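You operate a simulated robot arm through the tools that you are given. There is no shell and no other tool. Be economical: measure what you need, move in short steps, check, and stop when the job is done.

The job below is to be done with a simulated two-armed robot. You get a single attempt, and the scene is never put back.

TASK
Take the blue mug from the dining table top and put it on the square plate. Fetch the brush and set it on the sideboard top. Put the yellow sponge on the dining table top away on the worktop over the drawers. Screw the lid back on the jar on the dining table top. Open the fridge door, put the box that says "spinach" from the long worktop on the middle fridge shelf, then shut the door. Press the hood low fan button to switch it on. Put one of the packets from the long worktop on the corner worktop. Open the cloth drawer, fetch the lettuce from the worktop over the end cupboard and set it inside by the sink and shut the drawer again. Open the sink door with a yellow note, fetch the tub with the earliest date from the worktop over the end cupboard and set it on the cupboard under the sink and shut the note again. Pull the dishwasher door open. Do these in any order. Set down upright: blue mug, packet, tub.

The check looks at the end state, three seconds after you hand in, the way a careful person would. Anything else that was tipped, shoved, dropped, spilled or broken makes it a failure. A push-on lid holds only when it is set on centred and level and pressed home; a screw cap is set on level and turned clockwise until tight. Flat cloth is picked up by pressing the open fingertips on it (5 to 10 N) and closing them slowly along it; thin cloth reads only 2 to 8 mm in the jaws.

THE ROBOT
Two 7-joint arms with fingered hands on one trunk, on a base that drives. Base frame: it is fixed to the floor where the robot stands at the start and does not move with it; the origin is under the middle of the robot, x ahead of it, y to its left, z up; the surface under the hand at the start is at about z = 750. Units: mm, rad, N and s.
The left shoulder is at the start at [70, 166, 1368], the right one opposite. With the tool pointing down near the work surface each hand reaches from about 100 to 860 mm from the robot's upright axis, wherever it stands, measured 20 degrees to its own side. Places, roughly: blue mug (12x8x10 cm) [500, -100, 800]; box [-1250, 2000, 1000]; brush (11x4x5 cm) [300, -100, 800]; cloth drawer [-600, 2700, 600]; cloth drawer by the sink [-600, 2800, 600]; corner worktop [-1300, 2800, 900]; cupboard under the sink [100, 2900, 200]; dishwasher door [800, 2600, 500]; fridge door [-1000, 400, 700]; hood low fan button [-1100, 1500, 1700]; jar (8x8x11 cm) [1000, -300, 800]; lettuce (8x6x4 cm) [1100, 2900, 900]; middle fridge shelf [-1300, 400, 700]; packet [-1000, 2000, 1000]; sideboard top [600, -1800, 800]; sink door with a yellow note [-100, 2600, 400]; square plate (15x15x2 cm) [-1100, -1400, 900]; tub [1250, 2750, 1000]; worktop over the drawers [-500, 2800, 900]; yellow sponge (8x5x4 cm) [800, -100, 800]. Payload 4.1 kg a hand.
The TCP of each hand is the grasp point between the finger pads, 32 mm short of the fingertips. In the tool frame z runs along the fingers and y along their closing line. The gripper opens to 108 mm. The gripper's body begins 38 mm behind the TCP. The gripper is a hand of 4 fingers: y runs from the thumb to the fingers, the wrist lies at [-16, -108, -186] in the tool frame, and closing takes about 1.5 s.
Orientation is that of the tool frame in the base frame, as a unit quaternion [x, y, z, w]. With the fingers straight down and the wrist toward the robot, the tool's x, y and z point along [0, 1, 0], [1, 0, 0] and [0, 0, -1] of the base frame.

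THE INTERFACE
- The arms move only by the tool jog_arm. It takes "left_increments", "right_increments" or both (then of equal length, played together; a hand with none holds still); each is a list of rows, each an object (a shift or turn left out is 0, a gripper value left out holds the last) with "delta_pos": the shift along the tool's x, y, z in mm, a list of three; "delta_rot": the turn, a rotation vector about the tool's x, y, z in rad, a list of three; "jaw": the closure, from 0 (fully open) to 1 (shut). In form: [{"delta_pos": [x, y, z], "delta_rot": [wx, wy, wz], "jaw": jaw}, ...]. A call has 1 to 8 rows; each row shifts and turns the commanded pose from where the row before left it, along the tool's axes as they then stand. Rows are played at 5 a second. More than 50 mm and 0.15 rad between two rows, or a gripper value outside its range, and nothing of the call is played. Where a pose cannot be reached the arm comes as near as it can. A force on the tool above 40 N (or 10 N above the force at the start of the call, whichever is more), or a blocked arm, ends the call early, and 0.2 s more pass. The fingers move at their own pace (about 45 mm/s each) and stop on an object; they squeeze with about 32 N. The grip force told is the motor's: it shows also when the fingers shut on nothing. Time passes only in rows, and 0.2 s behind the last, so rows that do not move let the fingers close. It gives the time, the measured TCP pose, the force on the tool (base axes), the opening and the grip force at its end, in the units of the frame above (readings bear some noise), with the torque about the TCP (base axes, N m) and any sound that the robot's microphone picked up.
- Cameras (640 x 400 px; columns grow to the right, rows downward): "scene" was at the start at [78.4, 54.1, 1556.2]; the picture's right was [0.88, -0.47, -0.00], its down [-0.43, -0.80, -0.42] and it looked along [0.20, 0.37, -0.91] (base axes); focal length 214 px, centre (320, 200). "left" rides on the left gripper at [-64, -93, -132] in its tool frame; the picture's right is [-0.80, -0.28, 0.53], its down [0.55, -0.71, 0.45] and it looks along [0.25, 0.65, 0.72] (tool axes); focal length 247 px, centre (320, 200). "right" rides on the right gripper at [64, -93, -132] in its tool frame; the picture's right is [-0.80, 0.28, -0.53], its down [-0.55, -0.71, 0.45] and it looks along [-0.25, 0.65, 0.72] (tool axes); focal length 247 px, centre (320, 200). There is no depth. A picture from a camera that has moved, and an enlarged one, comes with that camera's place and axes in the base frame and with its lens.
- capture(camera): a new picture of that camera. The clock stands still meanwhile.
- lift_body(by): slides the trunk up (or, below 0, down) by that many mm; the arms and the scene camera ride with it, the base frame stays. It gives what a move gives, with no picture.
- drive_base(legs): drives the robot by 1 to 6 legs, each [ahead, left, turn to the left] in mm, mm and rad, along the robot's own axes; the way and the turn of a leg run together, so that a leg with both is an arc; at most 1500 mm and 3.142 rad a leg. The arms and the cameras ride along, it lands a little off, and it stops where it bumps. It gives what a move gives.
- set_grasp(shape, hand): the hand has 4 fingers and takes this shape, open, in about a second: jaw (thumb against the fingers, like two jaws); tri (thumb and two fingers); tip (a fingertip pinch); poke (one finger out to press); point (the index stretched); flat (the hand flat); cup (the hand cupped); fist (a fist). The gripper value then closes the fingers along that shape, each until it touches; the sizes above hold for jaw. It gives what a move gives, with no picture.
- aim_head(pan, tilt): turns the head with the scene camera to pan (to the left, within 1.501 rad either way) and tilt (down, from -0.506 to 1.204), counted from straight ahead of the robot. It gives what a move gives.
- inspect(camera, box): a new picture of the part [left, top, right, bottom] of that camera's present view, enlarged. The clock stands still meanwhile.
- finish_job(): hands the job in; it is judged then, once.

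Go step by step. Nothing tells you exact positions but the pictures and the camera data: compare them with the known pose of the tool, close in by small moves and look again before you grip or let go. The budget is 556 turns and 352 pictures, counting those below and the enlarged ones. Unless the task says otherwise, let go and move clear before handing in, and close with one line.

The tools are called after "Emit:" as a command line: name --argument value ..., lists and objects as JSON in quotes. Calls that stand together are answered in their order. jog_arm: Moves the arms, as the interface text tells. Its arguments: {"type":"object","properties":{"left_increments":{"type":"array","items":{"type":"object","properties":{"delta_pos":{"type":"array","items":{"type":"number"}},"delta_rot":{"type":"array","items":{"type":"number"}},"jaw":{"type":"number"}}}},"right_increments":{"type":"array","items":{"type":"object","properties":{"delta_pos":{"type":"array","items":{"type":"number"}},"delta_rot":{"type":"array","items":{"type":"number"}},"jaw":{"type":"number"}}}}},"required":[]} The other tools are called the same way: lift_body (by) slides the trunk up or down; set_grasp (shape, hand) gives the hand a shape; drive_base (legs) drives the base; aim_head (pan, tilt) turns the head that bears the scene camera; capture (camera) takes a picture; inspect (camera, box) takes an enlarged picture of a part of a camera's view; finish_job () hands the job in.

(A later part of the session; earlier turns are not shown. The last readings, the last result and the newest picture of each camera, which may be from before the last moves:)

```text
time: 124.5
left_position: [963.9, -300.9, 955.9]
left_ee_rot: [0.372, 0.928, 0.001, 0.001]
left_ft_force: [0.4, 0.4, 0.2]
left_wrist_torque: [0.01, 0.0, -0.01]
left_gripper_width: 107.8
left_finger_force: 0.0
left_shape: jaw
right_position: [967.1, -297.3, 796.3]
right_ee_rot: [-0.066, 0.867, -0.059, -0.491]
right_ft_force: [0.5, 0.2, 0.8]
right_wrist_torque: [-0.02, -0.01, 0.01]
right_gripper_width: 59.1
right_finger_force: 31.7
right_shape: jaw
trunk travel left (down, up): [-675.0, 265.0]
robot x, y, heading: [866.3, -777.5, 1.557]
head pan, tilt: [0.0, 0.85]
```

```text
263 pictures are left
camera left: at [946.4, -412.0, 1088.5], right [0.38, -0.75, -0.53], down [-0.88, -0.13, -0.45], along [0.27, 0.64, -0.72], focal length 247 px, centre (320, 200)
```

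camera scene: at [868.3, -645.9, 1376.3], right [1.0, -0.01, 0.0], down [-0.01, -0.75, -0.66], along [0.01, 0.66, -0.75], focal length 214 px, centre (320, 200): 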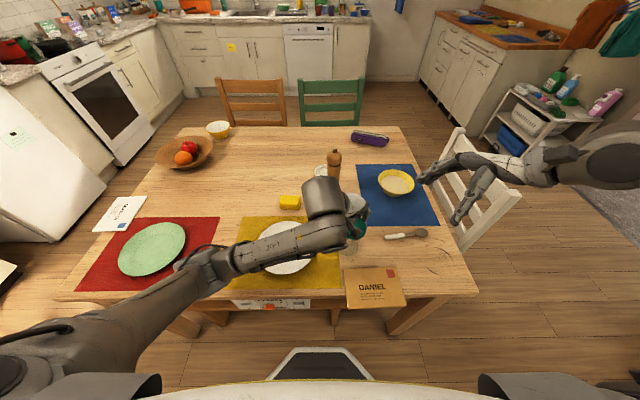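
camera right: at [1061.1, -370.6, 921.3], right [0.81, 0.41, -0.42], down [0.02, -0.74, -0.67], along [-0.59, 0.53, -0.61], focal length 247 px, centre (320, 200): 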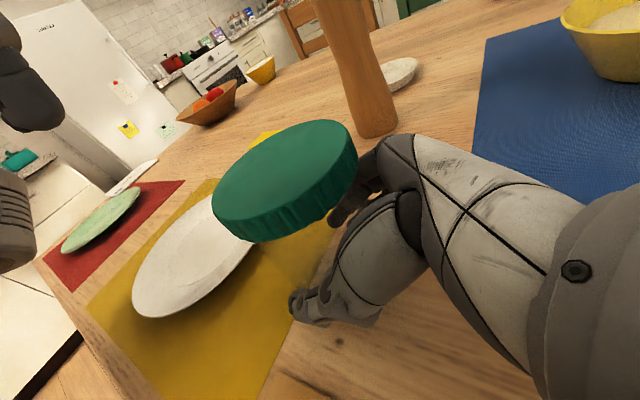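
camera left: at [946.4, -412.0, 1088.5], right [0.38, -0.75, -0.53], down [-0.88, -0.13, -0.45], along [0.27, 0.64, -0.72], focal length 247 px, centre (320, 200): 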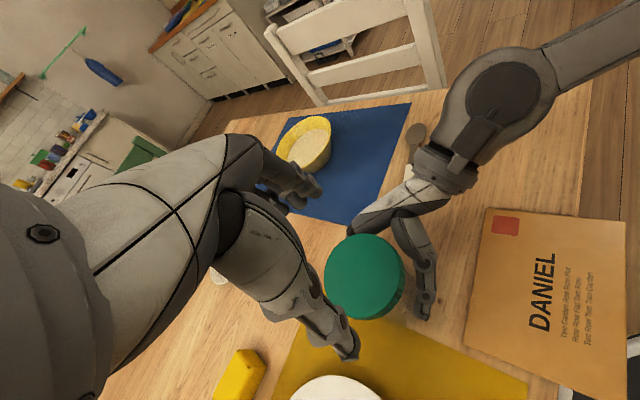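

Emit:
inspect --camera "right" --box '[190, 100, 400, 340]'

Emit:
inspect --camera "left" --box '[300, 210, 460, 350]'

```text
1.67 times, centred on (295, 220) of right
camera zoom: at [1061.1, -370.6, 921.3], right [0.81, 0.41, -0.42], down [0.02, -0.74, -0.67], along [-0.59, 0.53, -0.61], focal length 412 px, centre (362, 167)
```

zoom: 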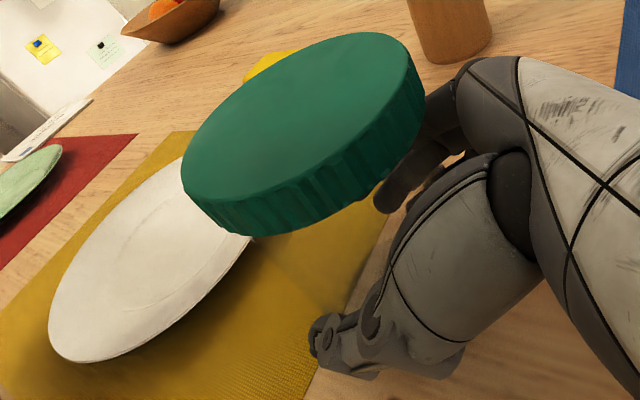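

```text
2.86 times, centred on (380, 280) of left
camera zoom: at [946.4, -412.0, 1088.5], right [0.38, -0.75, -0.53], down [-0.88, -0.13, -0.45], along [0.27, 0.64, -0.72], focal length 706 px, centre (149, -29)
```

zoom: 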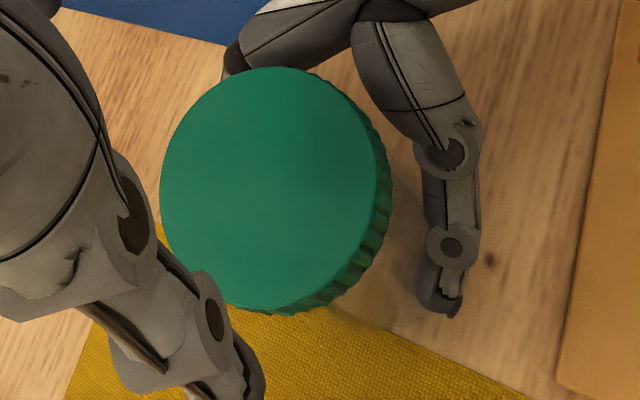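

The lid still leans. Since the right hand now holds the jar firmly, I take the lid off cleanly with the left hand and look at the bare jar.

Emit:
jog_arm --left_increments '[{"delta_pos": [0, 0, 30]}, {"delta_pos": [0, 0, 25]}, {"delta_pos": [0, 0, 10]}, {"jaw": 0.2}, {"jaw": 0.3}, {"jaw": 1}, {}, {}]'

Emit:
jog_arm --left_increments '[{"delta_pos": [0, 0, -10]}, {"delta_pos": [0, 0, -20]}, {"delta_pos": [0, 0, -30]}, {"delta_pos": [0, 0, -40]}, {}]'

Emit:
inspect --camera "right" --box '[120, 20, 400, 340]'

Emit:
capture --camera "left"

```text
time: 126.3
left_position: [964.5, -300.6, 892.6]
left_ee_rot: [0.373, 0.928, 0.005, 0.003]
left_ft_force: [-1.2, -3.1, 26.3]
left_wrist_torque: [0.12, -0.05, -0.03]
left_gripper_width: 64.3
left_finger_force: 31.7
left_shape: jaw
right_position: [966.3, -297.0, 795.1]
right_ee_rot: [-0.066, 0.867, -0.058, -0.49]
right_ft_force: [1.3, 5.8, -10.6]
right_wrist_torque: [0.24, -0.16, 0.05]
right_gripper_width: 58.5
right_finger_force: 31.6
right_shape: jaw
trunk travel left (down, up): [-675.0, 265.0]
robot x, y, heading: [866.9, -775.9, 1.557]
head pan, tilt: [0.0, 0.85]
```

```text
time: 127.5
left_position: [960.9, -296.4, 989.3]
left_ee_rot: [0.372, 0.928, 0.002, 0.003]
left_ft_force: [-0.1, -0.3, 0.8]
left_wrist_torque: [0.0, 0.0, 0.0]
left_gripper_width: 35.7
left_finger_force: 31.7
left_shape: jaw
right_position: [966.0, -295.8, 794.1]
right_ee_rot: [-0.066, 0.867, -0.059, -0.49]
right_ft_force: [-0.1, -0.2, -0.5]
right_wrist_torque: [0.03, 0.01, 0.01]
right_gripper_width: 58.7
right_finger_force: 31.9
right_shape: jaw
trunk travel left (down, up): [-675.0, 265.0]
robot x, y, heading: [865.7, -774.0, 1.555]
head pan, tilt: [0.0, 0.85]
```

```text
1.25 times, centred on (260, 180) of right
camera zoom: at [1060.8, -370.4, 921.2], right [0.81, 0.41, -0.42], down [0.02, -0.74, -0.67], along [-0.59, 0.53, -0.61], focal length 309 px, centre (395, 225)
```

zoom: 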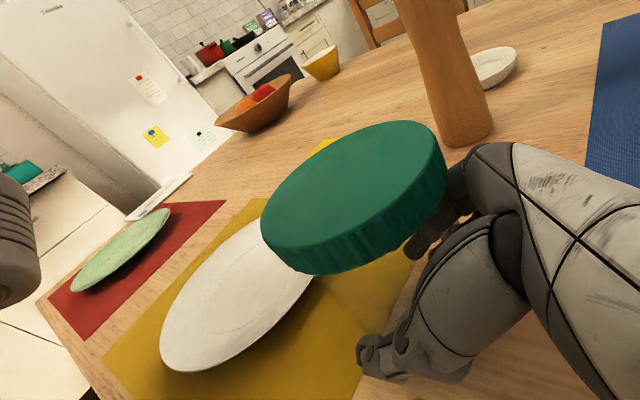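

```text
259 pictures are left
camera left: at [942.2, -408.0, 1120.9], right [0.38, -0.76, -0.53], down [-0.88, -0.13, -0.45], along [0.27, 0.64, -0.72], focal length 247 px, centre (320, 200)
```

left: 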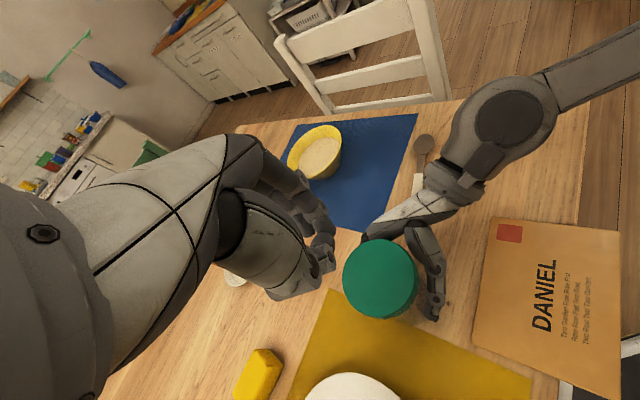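

The lid stayed on: triangulation puts its top at about z=854, so it has dropped over the rim. I rewind the open left hand counter-clockwise and grip lower for a turning stroke.

Emit:
jog_arm --left_increments '[{"jaw": 0, "delta_rot": [0, 0, -0.15]}, {"delta_rot": [0, 0, -0.15]}, {"delta_rot": [0, 0, -0.15]}, {"delta_rot": [0, 0, -0.15]}, {"delta_rot": [0, 0, -0.15]}, {"delta_rot": [0, 0, -0.15]}, {"delta_rot": [0, 0, -0.15]}, {}]'

Emit:
inspect --camera "left" --box '[260, 190, 460, 330]'

```text
time: 129.3
left_position: [961.7, -299.6, 990.4]
left_ee_rot: [-0.144, 0.99, 0.0, 0.004]
left_ft_force: [1.2, -0.2, -0.4]
left_wrist_torque: [-0.02, -0.01, 0.02]
left_gripper_width: 107.9
left_finger_force: 0.1
left_shape: jaw
right_position: [965.8, -297.5, 795.3]
right_ee_rot: [-0.065, 0.867, -0.059, -0.49]
right_ft_force: [0.6, 1.4, -1.3]
right_wrist_torque: [0.01, 0.04, 0.02]
right_gripper_width: 58.9
right_finger_force: 32.1
right_shape: jaw
trunk travel left (down, up): [-675.0, 265.0]
robot x, y, heading: [868.5, -774.9, 1.562]
head pan, tilt: [0.0, 0.85]
```

```text
2.86 times, centred on (360, 260) of left
camera zoom: at [1049.3, -370.3, 1123.2], right [0.85, -0.04, -0.53], down [-0.32, -0.83, -0.45], along [-0.42, 0.55, -0.72], focal length 706 px, centre (206, 29)
```

zoom: 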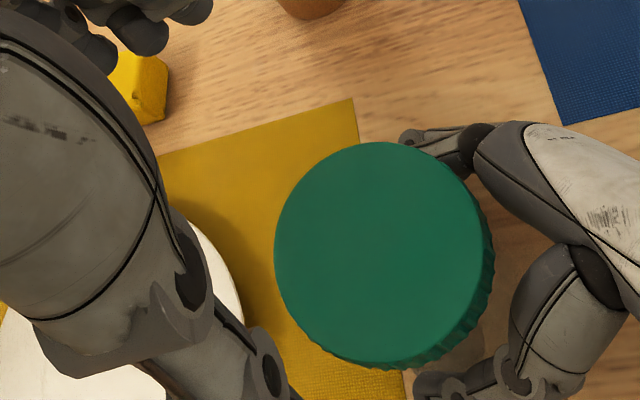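

Lid centre (965,-296). I descend over it and grip.

Emit:
jog_arm --left_increments '[{"delta_pos": [-4, 2, 30]}, {"delta_pos": [0, 0, 35]}, {"delta_pos": [0, 0, 30]}, {"delta_pos": [0, 0, 15]}, {"delta_pos": [0, 0, 6]}, {}]'

Emit:
inspect --camera "left" --box '[260, 160, 440, 320]'

Emit:
capture --camera "right"

```text
time: 130.7
left_position: [966.8, -293.3, 877.0]
left_ee_rot: [-0.142, 0.99, 0.0, 0.002]
left_ft_force: [-0.2, 0.4, 0.6]
left_wrist_torque: [0.01, 0.01, 0.01]
left_gripper_width: 107.8
left_finger_force: 0.2
left_shape: jaw
right_position: [966.0, -296.3, 794.1]
right_ee_rot: [-0.066, 0.866, -0.058, -0.492]
right_ft_force: [-0.3, 0.3, -0.9]
right_wrist_torque: [-0.02, 0.01, -0.03]
right_gripper_width: 58.6
right_finger_force: 32.2
right_shape: jaw
trunk travel left (down, up): [-675.0, 265.0]
robot x, y, heading: [869.5, -775.6, 1.558]
head pan, tilt: [0.0, 0.85]
```

```text
2.50 times, centred on (350, 240) of left
camera zoom: at [1055.3, -365.5, 1007.5], right [0.85, -0.05, -0.53], down [-0.33, -0.83, -0.45], along [-0.42, 0.55, -0.72], focal length 617 px, centre (245, 100)
```

zoom: 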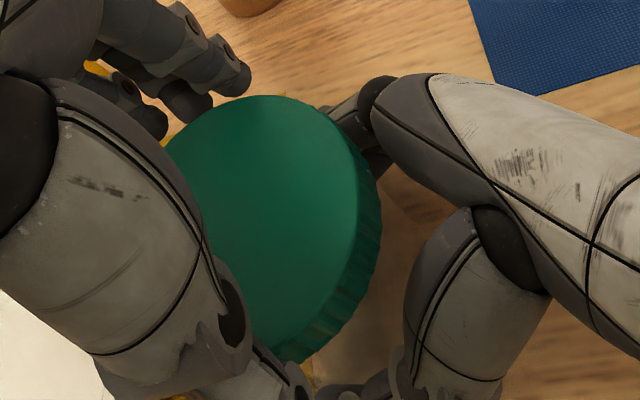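

```text
256 pictures are left
camera right: at [1060.9, -370.5, 921.3], right [0.81, 0.41, -0.42], down [0.02, -0.74, -0.67], along [-0.59, 0.53, -0.61], focal length 247 px, centre (320, 200)
```

right: 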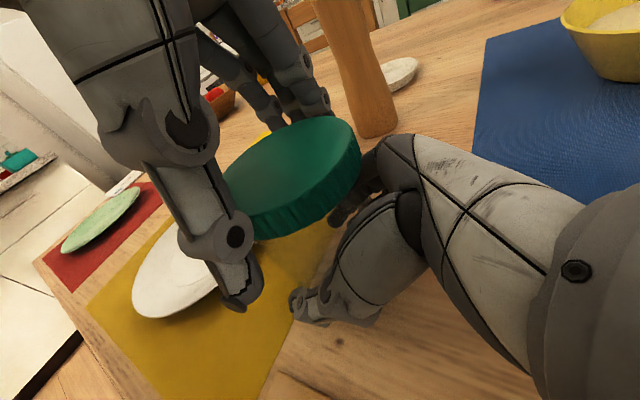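

Good straddle. I close on the lid, then turn clockwise by about 0.75 rad.

Emit:
jog_arm --left_increments '[{"delta_pos": [0, -3, 4]}, {"jaw": 0.2}, {"jaw": 0.3}, {"jaw": 1}, {}, {}]'

Emit:
jog_arm --left_increments '[{"delta_rot": [0, 0, 0.12]}, {"delta_rot": [0, 0, 0.12]}, {"delta_rot": [0, 0, 0.12]}, {"delta_rot": [0, 0, 0.12]}, {}]'

Emit:
capture --camera "right"

```text
time: 132.1
left_position: [967.9, -298.4, 871.7]
left_ee_rot: [-0.142, 0.99, 0.001, 0.003]
left_ft_force: [0.0, 1.6, -5.8]
left_wrist_torque: [0.01, 0.0, 0.02]
left_gripper_width: 68.5
left_finger_force: 31.8
left_shape: jaw
right_position: [965.4, -296.5, 796.0]
right_ee_rot: [-0.066, 0.866, -0.059, -0.492]
right_ft_force: [0.4, -0.3, 4.3]
right_wrist_torque: [-0.01, 0.07, 0.02]
right_gripper_width: 58.9
right_finger_force: 31.9
right_shape: jaw
trunk travel left (down, up): [-675.0, 265.0]
robot x, y, heading: [862.7, -774.5, 1.549]
head pan, tilt: [0.0, 0.85]
```

```text
time: 133.3
left_position: [968.9, -298.1, 871.4]
left_ee_rot: [0.097, 0.995, 0.0, 0.001]
left_ft_force: [-1.9, -0.8, -11.3]
left_wrist_torque: [-0.12, 0.03, 0.07]
left_gripper_width: 68.3
left_finger_force: 31.8
left_shape: jaw
right_position: [965.5, -296.3, 795.2]
right_ee_rot: [-0.066, 0.867, -0.058, -0.491]
right_ft_force: [2.7, 0.9, 11.5]
right_wrist_torque: [0.05, 0.11, -0.06]
right_gripper_width: 58.5
right_finger_force: 32.2
right_shape: jaw
trunk travel left (down, up): [-675.0, 265.0]
robot x, y, heading: [867.4, -772.9, 1.557]
head pan, tilt: [0.0, 0.85]
```

```text
255 pictures are left
camera right: at [1061.2, -370.4, 921.7], right [0.81, 0.41, -0.42], down [0.02, -0.74, -0.67], along [-0.59, 0.53, -0.6], focal length 247 px, centre (320, 200)
```

right: 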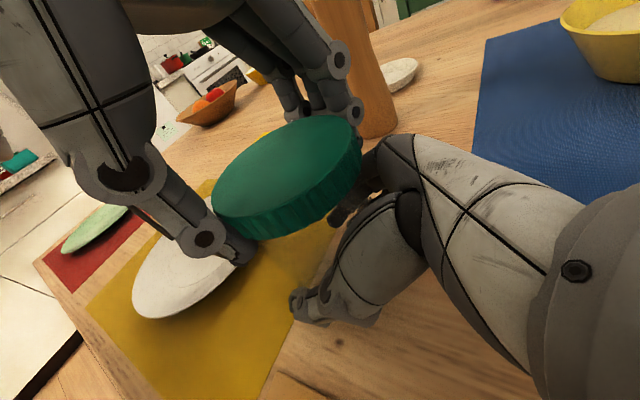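

The pull on the left hand grew downward as I turned – the thread is engaging. I follow it down and keep turning.

Emit:
jog_arm --left_increments '[{"delta_pos": [0, 0, 1.2], "delta_rot": [0, 0, 0.12]}, {"delta_pos": [0, 0, 0.5], "delta_rot": [0, 0, 0.12]}, {"delta_rot": [0, 0, 0.12]}, {"delta_rot": [0, 0, 0.12]}, {"delta_rot": [0, 0, 0.12]}, {}]'

Emit:
capture --camera "right"

```text
time: 134.7
left_position: [966.6, -298.5, 869.9]
left_ee_rot: [0.387, 0.922, 0.002, 0.002]
left_ft_force: [-9.6, 0.3, -5.9]
left_wrist_torque: [-0.05, 0.17, 0.27]
left_gripper_width: 67.8
left_finger_force: 31.9
left_shape: jaw
right_position: [966.0, -297.1, 795.6]
right_ee_rot: [-0.065, 0.867, -0.059, -0.491]
right_ft_force: [9.2, 0.1, 6.3]
right_wrist_torque: [0.07, 0.51, -0.26]
right_gripper_width: 58.5
right_finger_force: 31.7
right_shape: jaw
trunk travel left (down, up): [-675.0, 265.0]
robot x, y, heading: [866.7, -775.9, 1.564]
head pan, tilt: [0.0, 0.85]
```

```text
254 pictures are left
camera right: at [1061.1, -370.5, 921.3], right [0.81, 0.41, -0.42], down [0.02, -0.74, -0.67], along [-0.59, 0.53, -0.61], focal length 247 px, centre (320, 200)
```

right: 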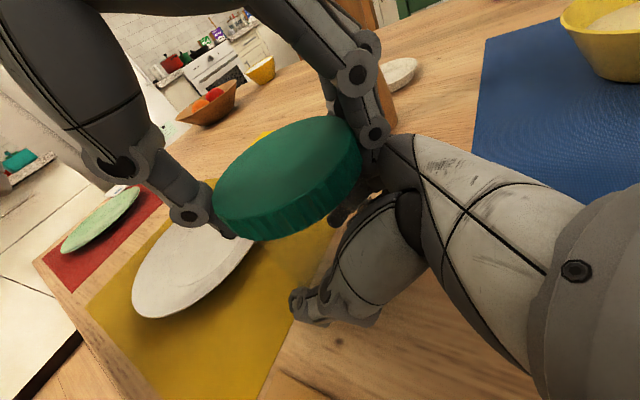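

A sideways force shows the left fingers near the right hand – end of stroke. I release, rewind and regrip.

Emit:
jog_arm --left_increments '[{"jaw": 0.1}, {"jaw": 0}, {}, {"delta_rot": [0, 0, -0.15]}, {"delta_rot": [0, 0, -0.15]}, {"delta_rot": [0, 0, -0.15]}, {"delta_rot": [0, 0, -0.15]}, {"delta_rot": [0, 0, -0.15]}]'

Emit:
jog_arm --left_increments '[{"delta_rot": [0, 0, -0.15]}, {"delta_rot": [0, 0, -0.15]}, {"jaw": 0.2}, {"jaw": 0.3}, {"jaw": 1}, {}, {}]'

Emit:
jog_arm --left_increments '[{"delta_rot": [0, 0, 0.12]}, {"delta_rot": [0, 0, 0.12]}, {"delta_pos": [0, 0, 0.4], "delta_rot": [0, 0, 0.12]}, {"delta_rot": [0, 0, 0.12]}, {"delta_pos": [0, 0, 0.4], "delta_rot": [0, 0, 0.12]}, {"delta_rot": [0, 0, 0.12]}, {}]'

```text
time: 136.5
left_position: [967.3, -297.7, 871.7]
left_ee_rot: [0.022, 1.0, 0.0, 0.003]
left_ft_force: [0.1, 0.7, -0.7]
left_wrist_torque: [0.0, 0.05, -0.02]
left_gripper_width: 107.8
left_finger_force: 0.1
left_shape: jaw
right_position: [966.3, -298.2, 796.6]
right_ee_rot: [-0.066, 0.867, -0.059, -0.491]
right_ft_force: [-0.9, -0.3, -0.5]
right_wrist_torque: [0.04, -0.04, 0.0]
right_gripper_width: 58.2
right_finger_force: 31.4
right_shape: jaw
trunk travel left (down, up): [-675.0, 265.0]
robot x, y, heading: [866.8, -777.6, 1.562]
head pan, tilt: [0.0, 0.85]
```

```text
time: 137.3
left_position: [907.6, -262.1, 856.8]
left_ee_rot: [-0.152, 0.986, 0.042, -0.059]
left_ft_force: [-0.5, -0.1, 0.4]
left_wrist_torque: [0.01, 0.01, -0.02]
left_gripper_width: 86.7
left_finger_force: 0.1
left_shape: jaw
right_position: [966.4, -297.1, 796.3]
right_ee_rot: [-0.066, 0.866, -0.058, -0.491]
right_ft_force: [0.3, 0.4, -0.9]
right_wrist_torque: [-0.05, -0.01, 0.01]
right_gripper_width: 58.4
right_finger_force: 32.2
right_shape: jaw
trunk travel left (down, up): [-675.0, 265.0]
robot x, y, heading: [863.6, -778.1, 1.562]
head pan, tilt: [0.0, 0.85]
stopped in row 3 (left hand): the arm was blocked; the commanded pose is now the measured one
```

```text
time: 138.9
left_position: [904.9, -261.4, 855.0]
left_ee_rot: [0.206, 0.976, 0.017, -0.072]
left_ft_force: [-0.8, 0.8, 0.8]
left_wrist_torque: [-0.02, 0.0, 0.0]
left_gripper_width: 86.7
left_finger_force: 0.1
left_shape: jaw
right_position: [966.4, -296.1, 795.7]
right_ee_rot: [-0.065, 0.866, -0.06, -0.491]
right_ft_force: [0.5, 0.3, -1.4]
right_wrist_torque: [0.01, 0.04, -0.02]
right_gripper_width: 58.4
right_finger_force: 32.1
right_shape: jaw
trunk travel left (down, up): [-675.0, 265.0]
robot x, y, heading: [866.7, -776.0, 1.56]
head pan, tilt: [0.0, 0.85]
```

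The left arm jumped aside (a joint-limit block). I look at the state before moving on.

Emit:
capture --camera "right"

Emit:
capture --camera "left"

Emit:
capture --camera "scene"

```text
253 pictures are left
camera right: at [1060.4, -370.2, 921.3], right [0.81, 0.41, -0.42], down [0.02, -0.74, -0.67], along [-0.59, 0.53, -0.61], focal length 247 px, centre (320, 200)
```

right: 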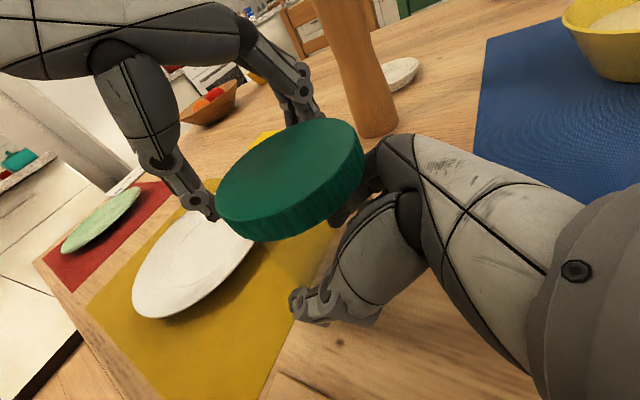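

```text
252 pictures are left
camera left: at [944.0, -381.1, 975.8], right [0.54, -0.54, -0.64], down [-0.84, -0.4, -0.37], along [-0.06, 0.74, -0.67], focal length 247 px, centre (320, 200)
```

left: 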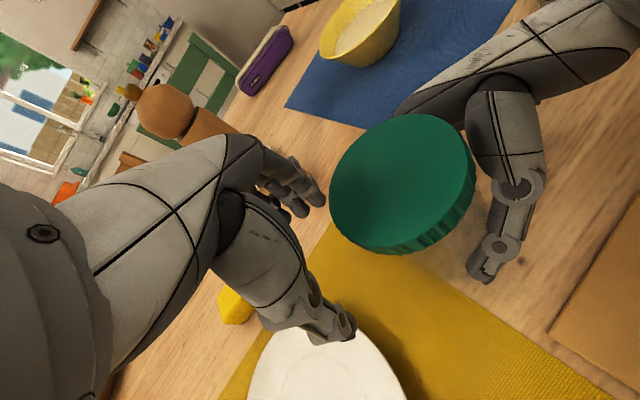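

```text
251 pictures are left
camera scene: at [866.5, -645.6, 1376.3], right [1.0, -0.01, 0.0], down [-0.01, -0.75, -0.66], along [0.01, 0.66, -0.75], focal length 214 px, centre (320, 200)
```

scene: 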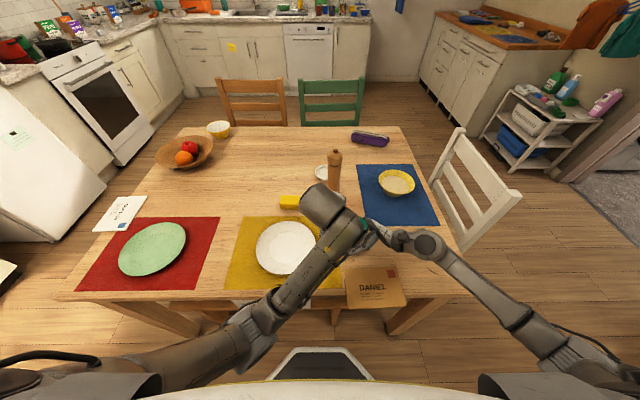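

The lid is sitting well on the jar and nothing was disturbed. I raise the left hand, straighten it and re-centre above the lid.

Emit:
jog_arm --left_increments '[{"delta_pos": [0, 0, -35], "jaw": 0}, {"delta_pos": [0, 0, -40]}, {"delta_rot": [0.004, -0.148, 0]}, {"delta_rot": [0, 0, -0.13]}, {"delta_rot": [0, 0, -0.13]}, {"delta_rot": [0, 0, -0.13]}, {"delta_pos": [-31, -18, 0]}, {"delta_pos": [-30, -18, 0]}]'

Emit:
inspect --camera "left" --box '[260, 170, 460, 330]'

```text
time: 139.8
left_position: [850.8, -244.5, 905.1]
left_ee_rot: [0.153, 0.986, -0.001, -0.07]
left_ft_force: [0.5, 0.8, -0.5]
left_wrist_torque: [0.01, -0.03, -0.01]
left_gripper_width: 107.7
left_finger_force: 0.0
left_shape: jaw
right_position: [965.1, -297.2, 795.0]
right_ee_rot: [-0.066, 0.867, -0.06, -0.491]
right_ft_force: [-0.2, -0.1, -0.1]
right_wrist_torque: [0.0, -0.03, 0.03]
right_gripper_width: 58.3
right_finger_force: 31.6
right_shape: jaw
trunk travel left (down, up): [-675.0, 265.0]
robot x, y, heading: [867.9, -772.3, 1.558]
head pan, tilt: [0.0, 0.85]
stopped in row 4 (left hand): the arm was blocked; the commanded pose is now the measured one
```

```text
2.50 times, centred on (360, 250) of left
camera zoom: at [902.5, -355.4, 1029.6], right [0.59, -0.5, -0.63], down [-0.79, -0.5, -0.35], along [-0.14, 0.71, -0.69], focal length 617 px, centre (220, 75)
```

zoom: 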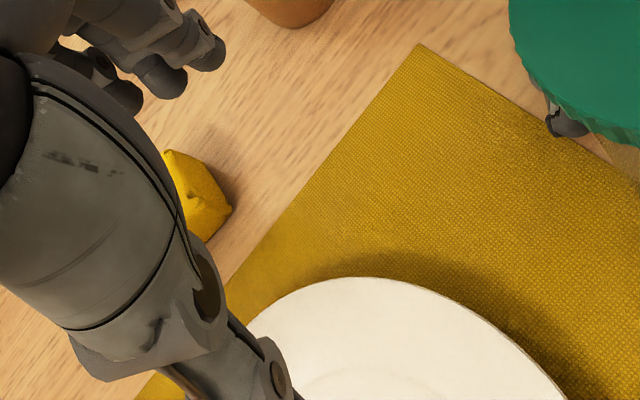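

The left arm is being blocked by its own configuration. I raise it clear to the left, straighten it, then return.

Emit:
jog_arm --left_increments '[{"delta_pos": [0, 0, -40]}, {"delta_pos": [0, 0, -40]}, {"delta_pos": [0, 0, -30], "delta_rot": [-0.012, -0.07, 0]}, {"delta_rot": [-0.012, -0.07, 0]}, {}]'

Emit:
capture --camera "scene"

```text
time: 140.3
left_position: [778.8, -220.0, 940.9]
left_ee_rot: [0.104, 0.982, -0.002, -0.159]
left_ft_force: [-0.2, -0.7, -0.8]
left_wrist_torque: [-0.01, 0.02, 0.0]
left_gripper_width: 107.8
left_finger_force: 0.1
left_shape: jaw
left hand out of reach, approached as far as the arm can: row 2
right_position: [965.1, -296.8, 794.7]
right_ee_rot: [-0.065, 0.867, -0.059, -0.49]
right_ft_force: [-0.8, -0.3, -1.7]
right_wrist_torque: [-0.02, 0.01, -0.04]
right_gripper_width: 58.1
right_finger_force: 32.1
right_shape: jaw
trunk travel left (down, up): [-675.0, 265.0]
robot x, y, heading: [868.5, -774.2, 1.562]
head pan, tilt: [0.0, 0.85]
stopped in row 2 (left hand): the arm was blocked; the commanded pose is now the measured one
```

```text
249 pictures are left
camera scene: at [866.2, -645.0, 1376.2], right [1.0, -0.01, 0.0], down [-0.01, -0.75, -0.66], along [0.01, 0.66, -0.75], focal length 214 px, centre (320, 200)
```

scene: 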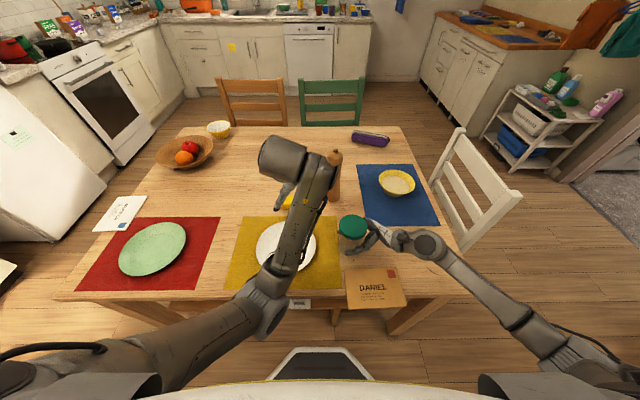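

The wrist seems to be at a joint limit. I turn it clockwise and move up and left to unwind.

Emit:
jog_arm --left_increments '[{"delta_rot": [0, 0, 0.12]}, {"delta_rot": [0, 0, 0.12]}, {"delta_rot": [0, 0, 0.12]}, {"delta_rot": [0, -0.1, 0.08]}, {"delta_rot": [0, -0.1, 0.08]}, {"delta_rot": [0, -0.1, 0]}, {}]'

```text
time: 141.2
left_position: [701.9, -203.3, 936.3]
left_ee_rot: [0.233, 0.945, -0.045, -0.223]
left_ft_force: [-0.9, -0.2, -0.5]
left_wrist_torque: [-0.01, 0.01, -0.05]
left_gripper_width: 107.7
left_finger_force: 0.0
left_shape: jaw
left hand out of reach, approached as far as the arm can: row 4
right_position: [964.9, -296.8, 794.2]
right_ee_rot: [-0.066, 0.867, -0.06, -0.491]
right_ft_force: [-0.4, -0.1, -0.6]
right_wrist_torque: [0.02, 0.01, -0.01]
right_gripper_width: 58.3
right_finger_force: 31.5
right_shape: jaw
trunk travel left (down, up): [-675.0, 265.0]
robot x, y, heading: [865.0, -778.0, 1.562]
head pan, tilt: [0.0, 0.85]
stopped in row 4 (left hand): the arm was blocked; the commanded pose is now the measured one
```

Emit:
jog_arm --left_increments '[{"delta_pos": [12, -6, -30]}, {"delta_pos": [12, -6, -30]}, {"delta_pos": [12, -6, -30]}, {"delta_rot": [0, 0.0, 0.1]}, {"delta_rot": [0, 0, 0.1]}, {}]'

Emit:
capture --camera "scene"

```text
time: 141.8
left_position: [640.0, -188.5, 998.0]
left_ee_rot: [0.185, 0.941, -0.055, -0.277]
left_ft_force: [0.9, -0.5, 0.8]
left_wrist_torque: [-0.02, -0.02, -0.03]
left_gripper_width: 107.7
left_finger_force: 0.1
left_shape: jaw
left hand out of reach, approached as far as the arm can: row 2, 3
right_position: [965.5, -297.4, 793.8]
right_ee_rot: [-0.066, 0.867, -0.059, -0.491]
right_ft_force: [-0.1, 0.5, -0.5]
right_wrist_torque: [-0.03, 0.0, 0.03]
right_gripper_width: 58.2
right_finger_force: 32.1
right_shape: jaw
trunk travel left (down, up): [-675.0, 265.0]
robot x, y, heading: [862.4, -776.1, 1.558]
head pan, tilt: [0.0, 0.85]
stopped in row 3 (left hand): the arm was blocked; the commanded pose is now the measured one
```

```text
248 pictures are left
camera scene: at [866.6, -645.4, 1376.2], right [1.0, -0.01, 0.0], down [-0.01, -0.75, -0.66], along [0.01, 0.66, -0.75], focal length 214 px, centre (320, 200)
```

scene: 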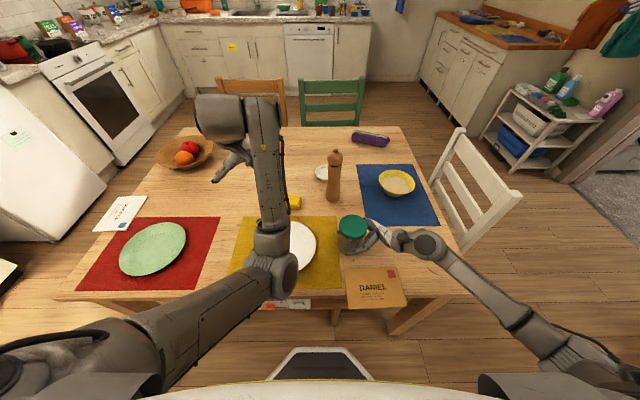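

Emit:
jog_arm --left_increments '[{}, {}, {}, {}, {}]'

Emit:
jog_arm --left_increments '[{"delta_pos": [0, -10, 0]}, {"delta_pos": [0, -20, 0]}, {"delta_pos": [0, -30, 0]}, {}]'

```text
time: 143.0
left_position: [639.6, -188.8, 998.4]
left_ee_rot: [0.184, 0.941, -0.055, -0.277]
left_ft_force: [-0.3, 1.3, -0.2]
left_wrist_torque: [0.03, -0.02, -0.01]
left_gripper_width: 107.9
left_finger_force: 0.1
left_shape: jaw
right_position: [964.8, -296.8, 795.0]
right_ee_rot: [-0.066, 0.867, -0.06, -0.49]
right_ft_force: [-0.6, 0.3, 0.3]
right_wrist_torque: [-0.03, 0.01, 0.01]
right_gripper_width: 58.4
right_finger_force: 31.6
right_shape: jaw
trunk travel left (down, up): [-675.0, 265.0]
robot x, y, heading: [864.9, -773.8, 1.563]
head pan, tilt: [0.0, 0.85]
```

```text
time: 144.0
left_position: [565.9, -241.7, 1026.9]
left_ee_rot: [0.136, 0.933, -0.065, -0.325]
left_ft_force: [-0.1, 0.1, 0.2]
left_wrist_torque: [-0.02, 0.02, -0.01]
left_gripper_width: 108.0
left_finger_force: 0.0
left_shape: jaw
right_position: [964.0, -295.9, 794.4]
right_ee_rot: [-0.067, 0.867, -0.06, -0.49]
right_ft_force: [-0.2, -0.3, -0.7]
right_wrist_torque: [0.0, -0.02, 0.0]
right_gripper_width: 58.5
right_finger_force: 31.9
right_shape: jaw
trunk travel left (down, up): [-675.0, 265.0]
robot x, y, heading: [862.3, -776.0, 1.564]
head pan, tilt: [0.0, 0.85]
stopped in row 4 (left hand): the arm was blocked; the commanded pose is now the measured one
```

Emit:
jog_arm --left_increments '[{"delta_pos": [0, -10, 0]}, {"delta_pos": [0, -10, 0]}, {}, {}, {}]'

Emit:
jog_arm --left_increments '[{"delta_pos": [0, -10, 0]}, {"delta_pos": [0, -10, 0]}, {}, {}, {}]'

Emit:
capture --camera "scene"

```text
time: 145.2
left_position: [547.4, -262.5, 1035.2]
left_ee_rot: [0.122, 0.931, -0.067, -0.338]
left_ft_force: [1.0, -0.6, -0.3]
left_wrist_torque: [0.0, 0.04, 0.04]
left_gripper_width: 108.1
left_finger_force: 0.2
left_shape: jaw
right_position: [964.4, -296.8, 795.0]
right_ee_rot: [-0.066, 0.867, -0.06, -0.491]
right_ft_force: [0.3, 0.0, -1.2]
right_wrist_torque: [0.02, 0.01, -0.03]
right_gripper_width: 58.1
right_finger_force: 31.9
right_shape: jaw
trunk travel left (down, up): [-675.0, 265.0]
robot x, y, heading: [866.5, -774.8, 1.561]
head pan, tilt: [0.0, 0.85]
```

```text
time: 146.6
left_position: [528.9, -283.9, 1044.2]
left_ee_rot: [0.109, 0.928, -0.069, -0.349]
left_ft_force: [0.2, 0.1, 0.5]
left_wrist_torque: [-0.01, -0.03, 0.03]
left_gripper_width: 107.5
left_finger_force: 0.0
left_shape: jaw
right_position: [965.8, -297.1, 795.5]
right_ee_rot: [-0.066, 0.867, -0.06, -0.49]
right_ft_force: [-0.2, 0.8, -0.8]
right_wrist_torque: [-0.01, 0.0, -0.02]
right_gripper_width: 58.2
right_finger_force: 31.7
right_shape: jaw
trunk travel left (down, up): [-675.0, 265.0]
robot x, y, heading: [863.8, -771.1, 1.556]
head pan, tilt: [0.0, 0.85]
stopped in row 5 (left hand): the arm was blocked; the commanded pose is now the measured one
```

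```text
247 pictures are left
camera scene: at [865.8, -645.4, 1376.3], right [1.0, -0.01, 0.0], down [-0.01, -0.75, -0.66], along [0.01, 0.66, -0.75], focal length 214 px, centre (320, 200)
```

scene: 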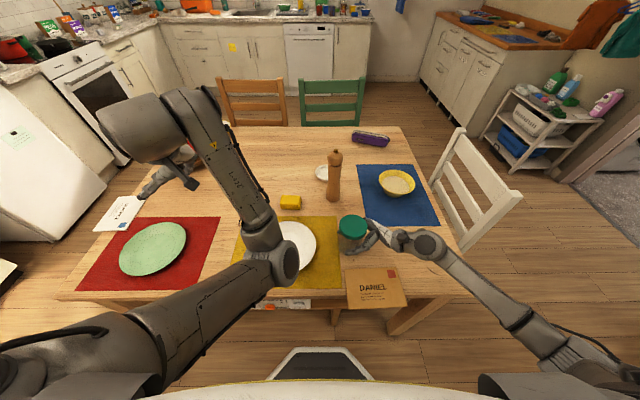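

Emit:
jog_arm --left_increments '[{"delta_pos": [27, 23, -24]}, {"delta_pos": [27, 23, -24]}, {"delta_pos": [27, 23, -24]}, {}, {}]'

Emit:
capture --camera "left"

```text
time: 147.8
left_position: [534.8, -192.1, 1134.3]
left_ee_rot: [0.111, 0.928, -0.069, -0.348]
left_ft_force: [-0.6, 0.2, 0.3]
left_wrist_torque: [0.0, 0.02, 0.0]
left_gripper_width: 107.6
left_finger_force: 0.0
left_shape: jaw
right_position: [963.9, -295.7, 794.9]
right_ee_rot: [-0.066, 0.867, -0.059, -0.49]
right_ft_force: [0.9, 0.4, -1.3]
right_wrist_torque: [0.01, 0.03, -0.01]
right_gripper_width: 58.2
right_finger_force: 31.9
right_shape: jaw
trunk travel left (down, up): [-675.0, 265.0]
robot x, y, heading: [866.1, -769.7, 1.558]
head pan, tilt: [0.0, 0.85]
```

```text
246 pictures are left
camera left: at [654.3, -290.7, 1211.7], right [0.19, -0.5, -0.84], down [-0.81, -0.57, 0.15], along [-0.55, 0.65, -0.51], focal length 247 px, centre (320, 200)
```

left: 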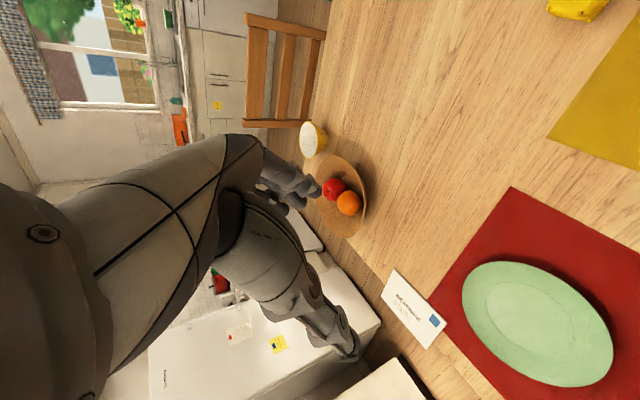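

The arm follows again. I straighten the tool back to vertical here.

Emit:
jog_arm --left_increments '[{"delta_rot": [-0.044, -0.138, 0]}, {"delta_rot": [-0.044, -0.138, 0]}, {"delta_rot": [-0.044, -0.138, 0]}, {"delta_rot": [-0.044, -0.138, 0]}, {"delta_rot": [-0.044, -0.138, 0]}, {}]'

Emit:
capture --camera "scene"

```text
time: 149.2
left_position: [531.4, -192.1, 1133.8]
left_ee_rot: [0.118, 0.993, -0.002, 0.001]
left_ft_force: [-0.4, 0.0, -1.2]
left_wrist_torque: [0.0, 0.0, 0.01]
left_gripper_width: 107.8
left_finger_force: 0.0
left_shape: jaw
right_position: [964.3, -296.9, 795.1]
right_ee_rot: [-0.066, 0.867, -0.06, -0.491]
right_ft_force: [-0.5, -0.1, -0.6]
right_wrist_torque: [-0.02, 0.01, -0.05]
right_gripper_width: 58.5
right_finger_force: 32.1
right_shape: jaw
trunk travel left (down, up): [-675.0, 265.0]
robot x, y, heading: [871.4, -772.3, 1.565]
head pan, tilt: [0.0, 0.85]
```

```text
245 pictures are left
camera scene: at [866.6, -645.2, 1376.2], right [1.0, -0.01, 0.0], down [-0.01, -0.75, -0.66], along [0.01, 0.66, -0.75], focal length 214 px, centre (320, 200)
```

scene: 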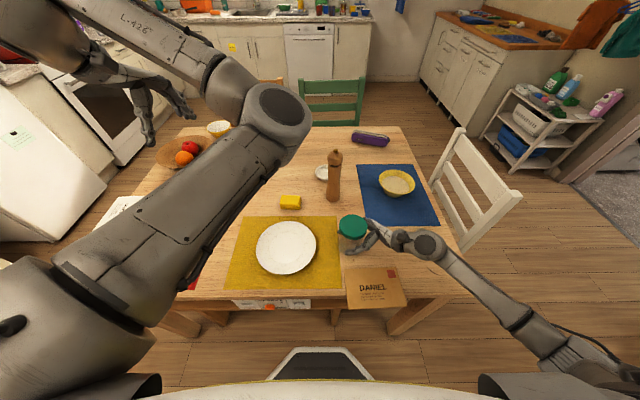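

I bring the left hand back over the jar, keeping height.

Emit:
jog_arm --left_increments '[{"delta_pos": [-45, 0, 8]}, {"delta_pos": [-45, 0, 8]}, {"delta_pos": [-45, 0, 8]}, {"delta_pos": [-45, 0, 8]}, {"delta_pos": [-45, 0, 8]}, {"delta_pos": [-45, 0, 8]}, {"delta_pos": [-45, 0, 8]}, {"delta_pos": [-45, 0, 8]}]'

Emit:
capture --camera "left"

Emit:
capture --camera "scene"

```text
time: 151.0
left_position: [601.5, -212.6, 1125.6]
left_ee_rot: [0.106, 0.994, 0.0, 0.001]
left_ft_force: [-1.1, 0.0, -0.4]
left_wrist_torque: [0.0, 0.0, 0.02]
left_gripper_width: 107.8
left_finger_force: 0.1
left_shape: jaw
left hand out of reach, approached as far as the arm can: row 2, 3, 4, 5, 6, 7, 8
right_position: [964.7, -295.8, 794.4]
right_ee_rot: [-0.067, 0.867, -0.06, -0.49]
right_ft_force: [-0.1, 0.2, -1.0]
right_wrist_torque: [0.02, -0.01, 0.0]
right_gripper_width: 58.1
right_finger_force: 32.4
right_shape: jaw
trunk travel left (down, up): [-675.0, 265.0]
robot x, y, heading: [863.9, -773.4, 1.561]
head pan, tilt: [0.0, 0.85]
```

```text
244 pictures are left
camera left: at [645.8, -317.5, 1257.5], right [0.72, -0.44, -0.53], down [-0.68, -0.57, -0.45], along [-0.1, 0.69, -0.72], focal length 247 px, centre (320, 200)
```

left: 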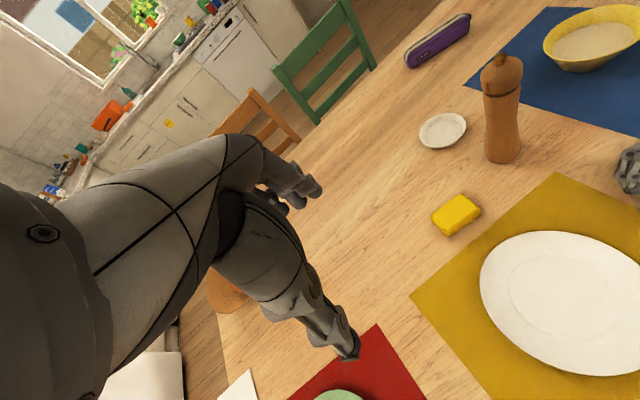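

```text
243 pictures are left
camera scene: at [866.0, -645.4, 1376.2], right [1.0, -0.01, 0.0], down [-0.01, -0.75, -0.66], along [0.01, 0.66, -0.75], focal length 214 px, centre (320, 200)
```

scene: 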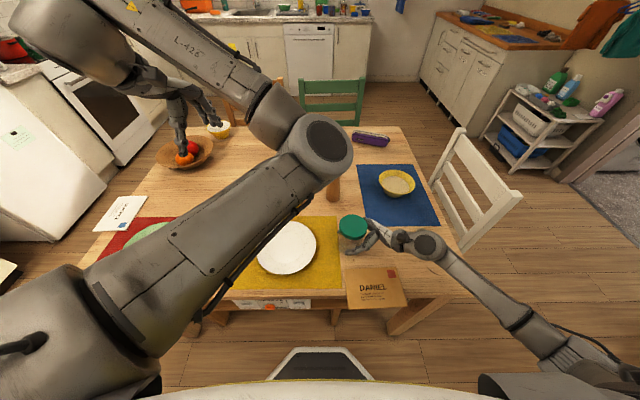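

The elbow has folded inward. I extend the arm forward to straighten it and let the elbow come out again.

Emit:
jog_arm --left_increments '[{"delta_pos": [5, 45, 0]}, {"delta_pos": [5, 45, 0]}, {"delta_pos": [5, 45, 0]}, {"delta_pos": [5, 45, 0]}, {"delta_pos": [5, 45, 0]}, {"delta_pos": [5, 45, 0]}, {"delta_pos": [5, 45, 0]}, {"delta_pos": [5, 45, 0]}]'

Emit:
capture --camera "scene"

```text
time: 152.8
left_position: [654.3, 129.4, 1123.5]
left_ee_rot: [0.116, 0.993, 0.002, 0.002]
left_ft_force: [-0.9, 0.3, 1.0]
left_wrist_torque: [0.02, 0.0, 0.0]
left_gripper_width: 107.8
left_finger_force: 0.0
left_shape: jaw
left hand out of reach, approached as far as the arm can: row 8
right_position: [964.2, -297.8, 794.4]
right_ee_rot: [-0.066, 0.867, -0.059, -0.491]
right_ft_force: [0.3, 1.2, -0.8]
right_wrist_torque: [0.0, 0.0, 0.02]
right_gripper_width: 58.1
right_finger_force: 31.3
right_shape: jaw
trunk travel left (down, up): [-675.0, 265.0]
robot x, y, heading: [867.2, -776.3, 1.559]
head pan, tilt: [0.0, 0.85]
```

```text
242 pictures are left
camera scene: at [865.7, -647.2, 1376.2], right [1.0, -0.01, 0.0], down [-0.01, -0.75, -0.66], along [0.01, 0.66, -0.75], focal length 214 px, centre (320, 200)
```

scene: 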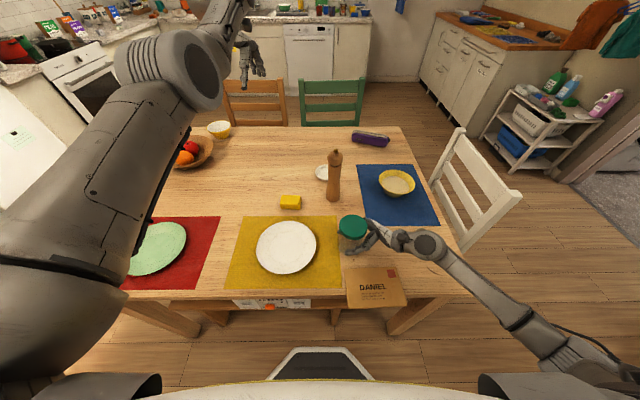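

The elbow is now high on the left. I retract toward the jar by a curved path.

Emit:
jog_arm --left_increments '[{"delta_pos": [-27, -36, 8]}, {"delta_pos": [-27, -36, 8]}, {"delta_pos": [-27, -36, 8]}, {"delta_pos": [-27, -36, 8]}, {"delta_pos": [-27, -36, 8]}, {"delta_pos": [-27, -36, 8]}, {"delta_pos": [-27, -36, 8]}, {"delta_pos": [-27, -36, 8]}]'

Emit:
capture --camera "scene"

```text
time: 154.6
left_position: [655.8, 129.1, 1120.8]
left_ee_rot: [0.117, 0.993, -0.002, 0.001]
left_ft_force: [-0.6, -0.3, 0.5]
left_wrist_torque: [-0.01, 0.01, -0.05]
left_gripper_width: 107.5
left_finger_force: 0.0
left_shape: jaw
left hand out of reach, approached as far as the arm can: row 1, 2, 3, 4, 5, 6, 7, 8
right_position: [963.5, -297.6, 793.7]
right_ee_rot: [-0.067, 0.867, -0.059, -0.491]
right_ft_force: [-0.3, -0.3, -0.3]
right_wrist_torque: [0.02, 0.03, 0.0]
right_gripper_width: 58.0
right_finger_force: 31.9
right_shape: jaw
trunk travel left (down, up): [-675.0, 265.0]
robot x, y, heading: [862.6, -773.1, 1.562]
head pan, tilt: [0.0, 0.85]
```

```text
241 pictures are left
camera scene: at [866.0, -645.3, 1376.2], right [1.0, -0.01, 0.0], down [-0.01, -0.75, -0.66], along [0.01, 0.66, -0.75], focal length 214 px, centre (320, 200)
```

scene: 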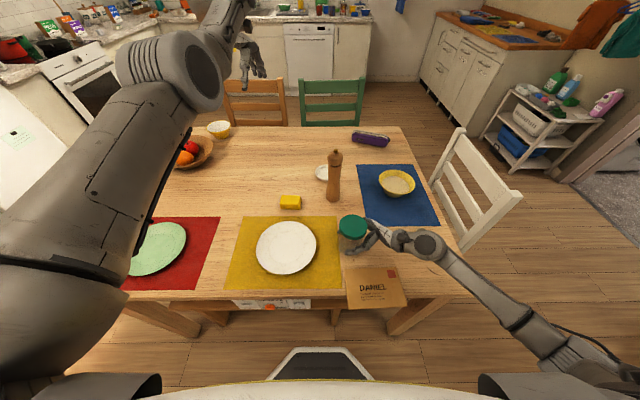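

Emit:
jog_arm --left_increments '[{"delta_rot": [0, 0, 0.15]}, {"delta_rot": [0, 0, 0.15]}, {"delta_rot": [0, 0, 0.15]}, {"delta_rot": [0, 0, 0.15]}, {"delta_rot": [0, 0, 0.15]}, {"delta_rot": [0, 0, 0.15]}, {}]'

Emit:
capture --camera "scene"

```text
time: 156.2
left_position: [658.8, 87.9, 1116.7]
left_ee_rot: [0.451, 0.892, 0.011, -0.005]
left_ft_force: [-0.3, -0.8, -0.1]
left_wrist_torque: [0.0, -0.02, -0.02]
left_gripper_width: 108.0
left_finger_force: 0.1
left_shape: jaw
left hand out of reach, approached as far as the arm can: row 1, 2, 3, 4, 5, 6
right_position: [963.6, -296.9, 793.5]
right_ee_rot: [-0.066, 0.867, -0.06, -0.49]
right_ft_force: [0.1, 0.0, -0.9]
right_wrist_torque: [0.0, 0.0, 0.0]
right_gripper_width: 58.2
right_finger_force: 31.9
right_shape: jaw
trunk travel left (down, up): [-675.0, 265.0]
robot x, y, heading: [865.2, -773.6, 1.564]
head pan, tilt: [0.0, 0.85]
```

```text
240 pictures are left
camera scene: at [865.6, -645.1, 1376.2], right [1.0, -0.01, 0.0], down [-0.01, -0.75, -0.66], along [0.01, 0.66, -0.75], focal length 214 px, centre (320, 200)
```

scene: 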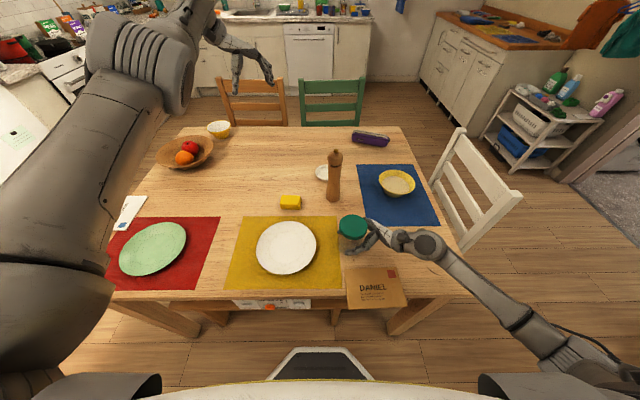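

Rotating clockwise helps. I retract toward the robot.

Emit:
jog_arm --left_increments '[{"delta_pos": [-26, -32, 10]}, {"delta_pos": [-26, -32, 10]}, {"delta_pos": [-26, -32, 10]}, {"delta_pos": [-26, -32, 10]}, {"delta_pos": [-26, -32, 10]}, {"delta_pos": [-26, -32, 10]}, {}]'

Emit:
capture --camera "scene"

```text
time: 157.8
left_position: [659.4, 86.2, 1116.2]
left_ee_rot: [0.451, 0.893, 0.012, -0.004]
left_ft_force: [-0.4, -1.0, 0.2]
left_wrist_torque: [-0.04, -0.01, -0.02]
left_gripper_width: 108.0
left_finger_force: 0.1
left_shape: jaw
left hand out of reach, approached as far as the arm can: row 1, 2, 3, 4, 5, 6
right_position: [963.4, -296.9, 795.4]
right_ee_rot: [-0.066, 0.867, -0.06, -0.491]
right_ft_force: [0.2, -0.7, -0.3]
right_wrist_torque: [0.02, 0.0, -0.02]
right_gripper_width: 58.1
right_finger_force: 32.3
right_shape: jaw
trunk travel left (down, up): [-675.0, 265.0]
robot x, y, heading: [863.4, -774.2, 1.563]
head pan, tilt: [0.0, 0.85]
```

```text
239 pictures are left
camera scene: at [866.0, -645.3, 1376.2], right [1.0, -0.01, 0.0], down [-0.01, -0.75, -0.66], along [0.01, 0.66, -0.75], focal length 214 px, centre (320, 200)
```

scene: 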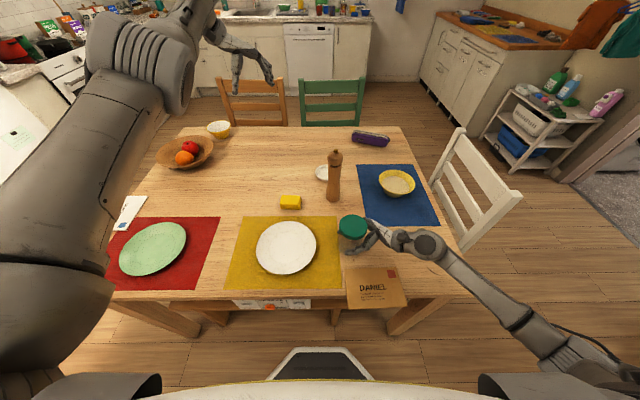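

My commanded pose has run ahead of the arm. I command back toward a reachable point at the left.

Emit:
jog_arm --left_increments '[{"delta_pos": [46, 9.5, -11]}, {"delta_pos": [46, 9.5, -11]}, {"delta_pos": [46, 9.5, -11]}, {"delta_pos": [46, 9.5, -11]}, {"delta_pos": [46, 9.5, -11]}, {"delta_pos": [46, 9.5, -11]}, {"delta_pos": [46, 9.5, -11]}, {"delta_pos": [46, 9.5, -11]}]'

Emit:
capture --camera "scene"

```text
time: 159.6
left_position: [627.2, 87.6, 1117.4]
left_ee_rot: [0.452, 0.892, 0.013, -0.006]
left_ft_force: [-0.4, -0.1, 0.1]
left_wrist_torque: [0.0, -0.03, 0.02]
left_gripper_width: 108.0
left_finger_force: 0.1
left_shape: jaw
left hand out of reach, approached as far as the arm can: row 1, 2, 3, 4, 5, 6, 7, 8
right_position: [964.0, -295.3, 794.6]
right_ee_rot: [-0.066, 0.867, -0.06, -0.49]
right_ft_force: [-0.8, -0.6, -0.8]
right_wrist_torque: [-0.01, -0.02, 0.03]
right_gripper_width: 58.2
right_finger_force: 32.3
right_shape: jaw
trunk travel left (down, up): [-675.0, 265.0]
robot x, y, heading: [867.2, -778.3, 1.562]
head pan, tilt: [0.0, 0.85]
```

```text
238 pictures are left
camera scene: at [865.3, -644.8, 1376.2], right [1.0, -0.01, 0.0], down [-0.01, -0.75, -0.66], along [0.01, 0.66, -0.75], focal length 214 px, centre (320, 200)
```

scene: 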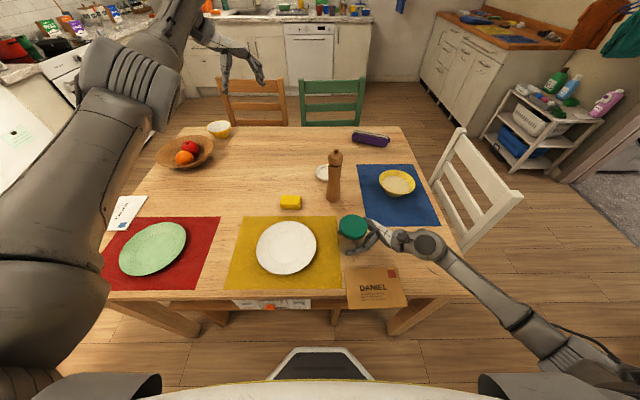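

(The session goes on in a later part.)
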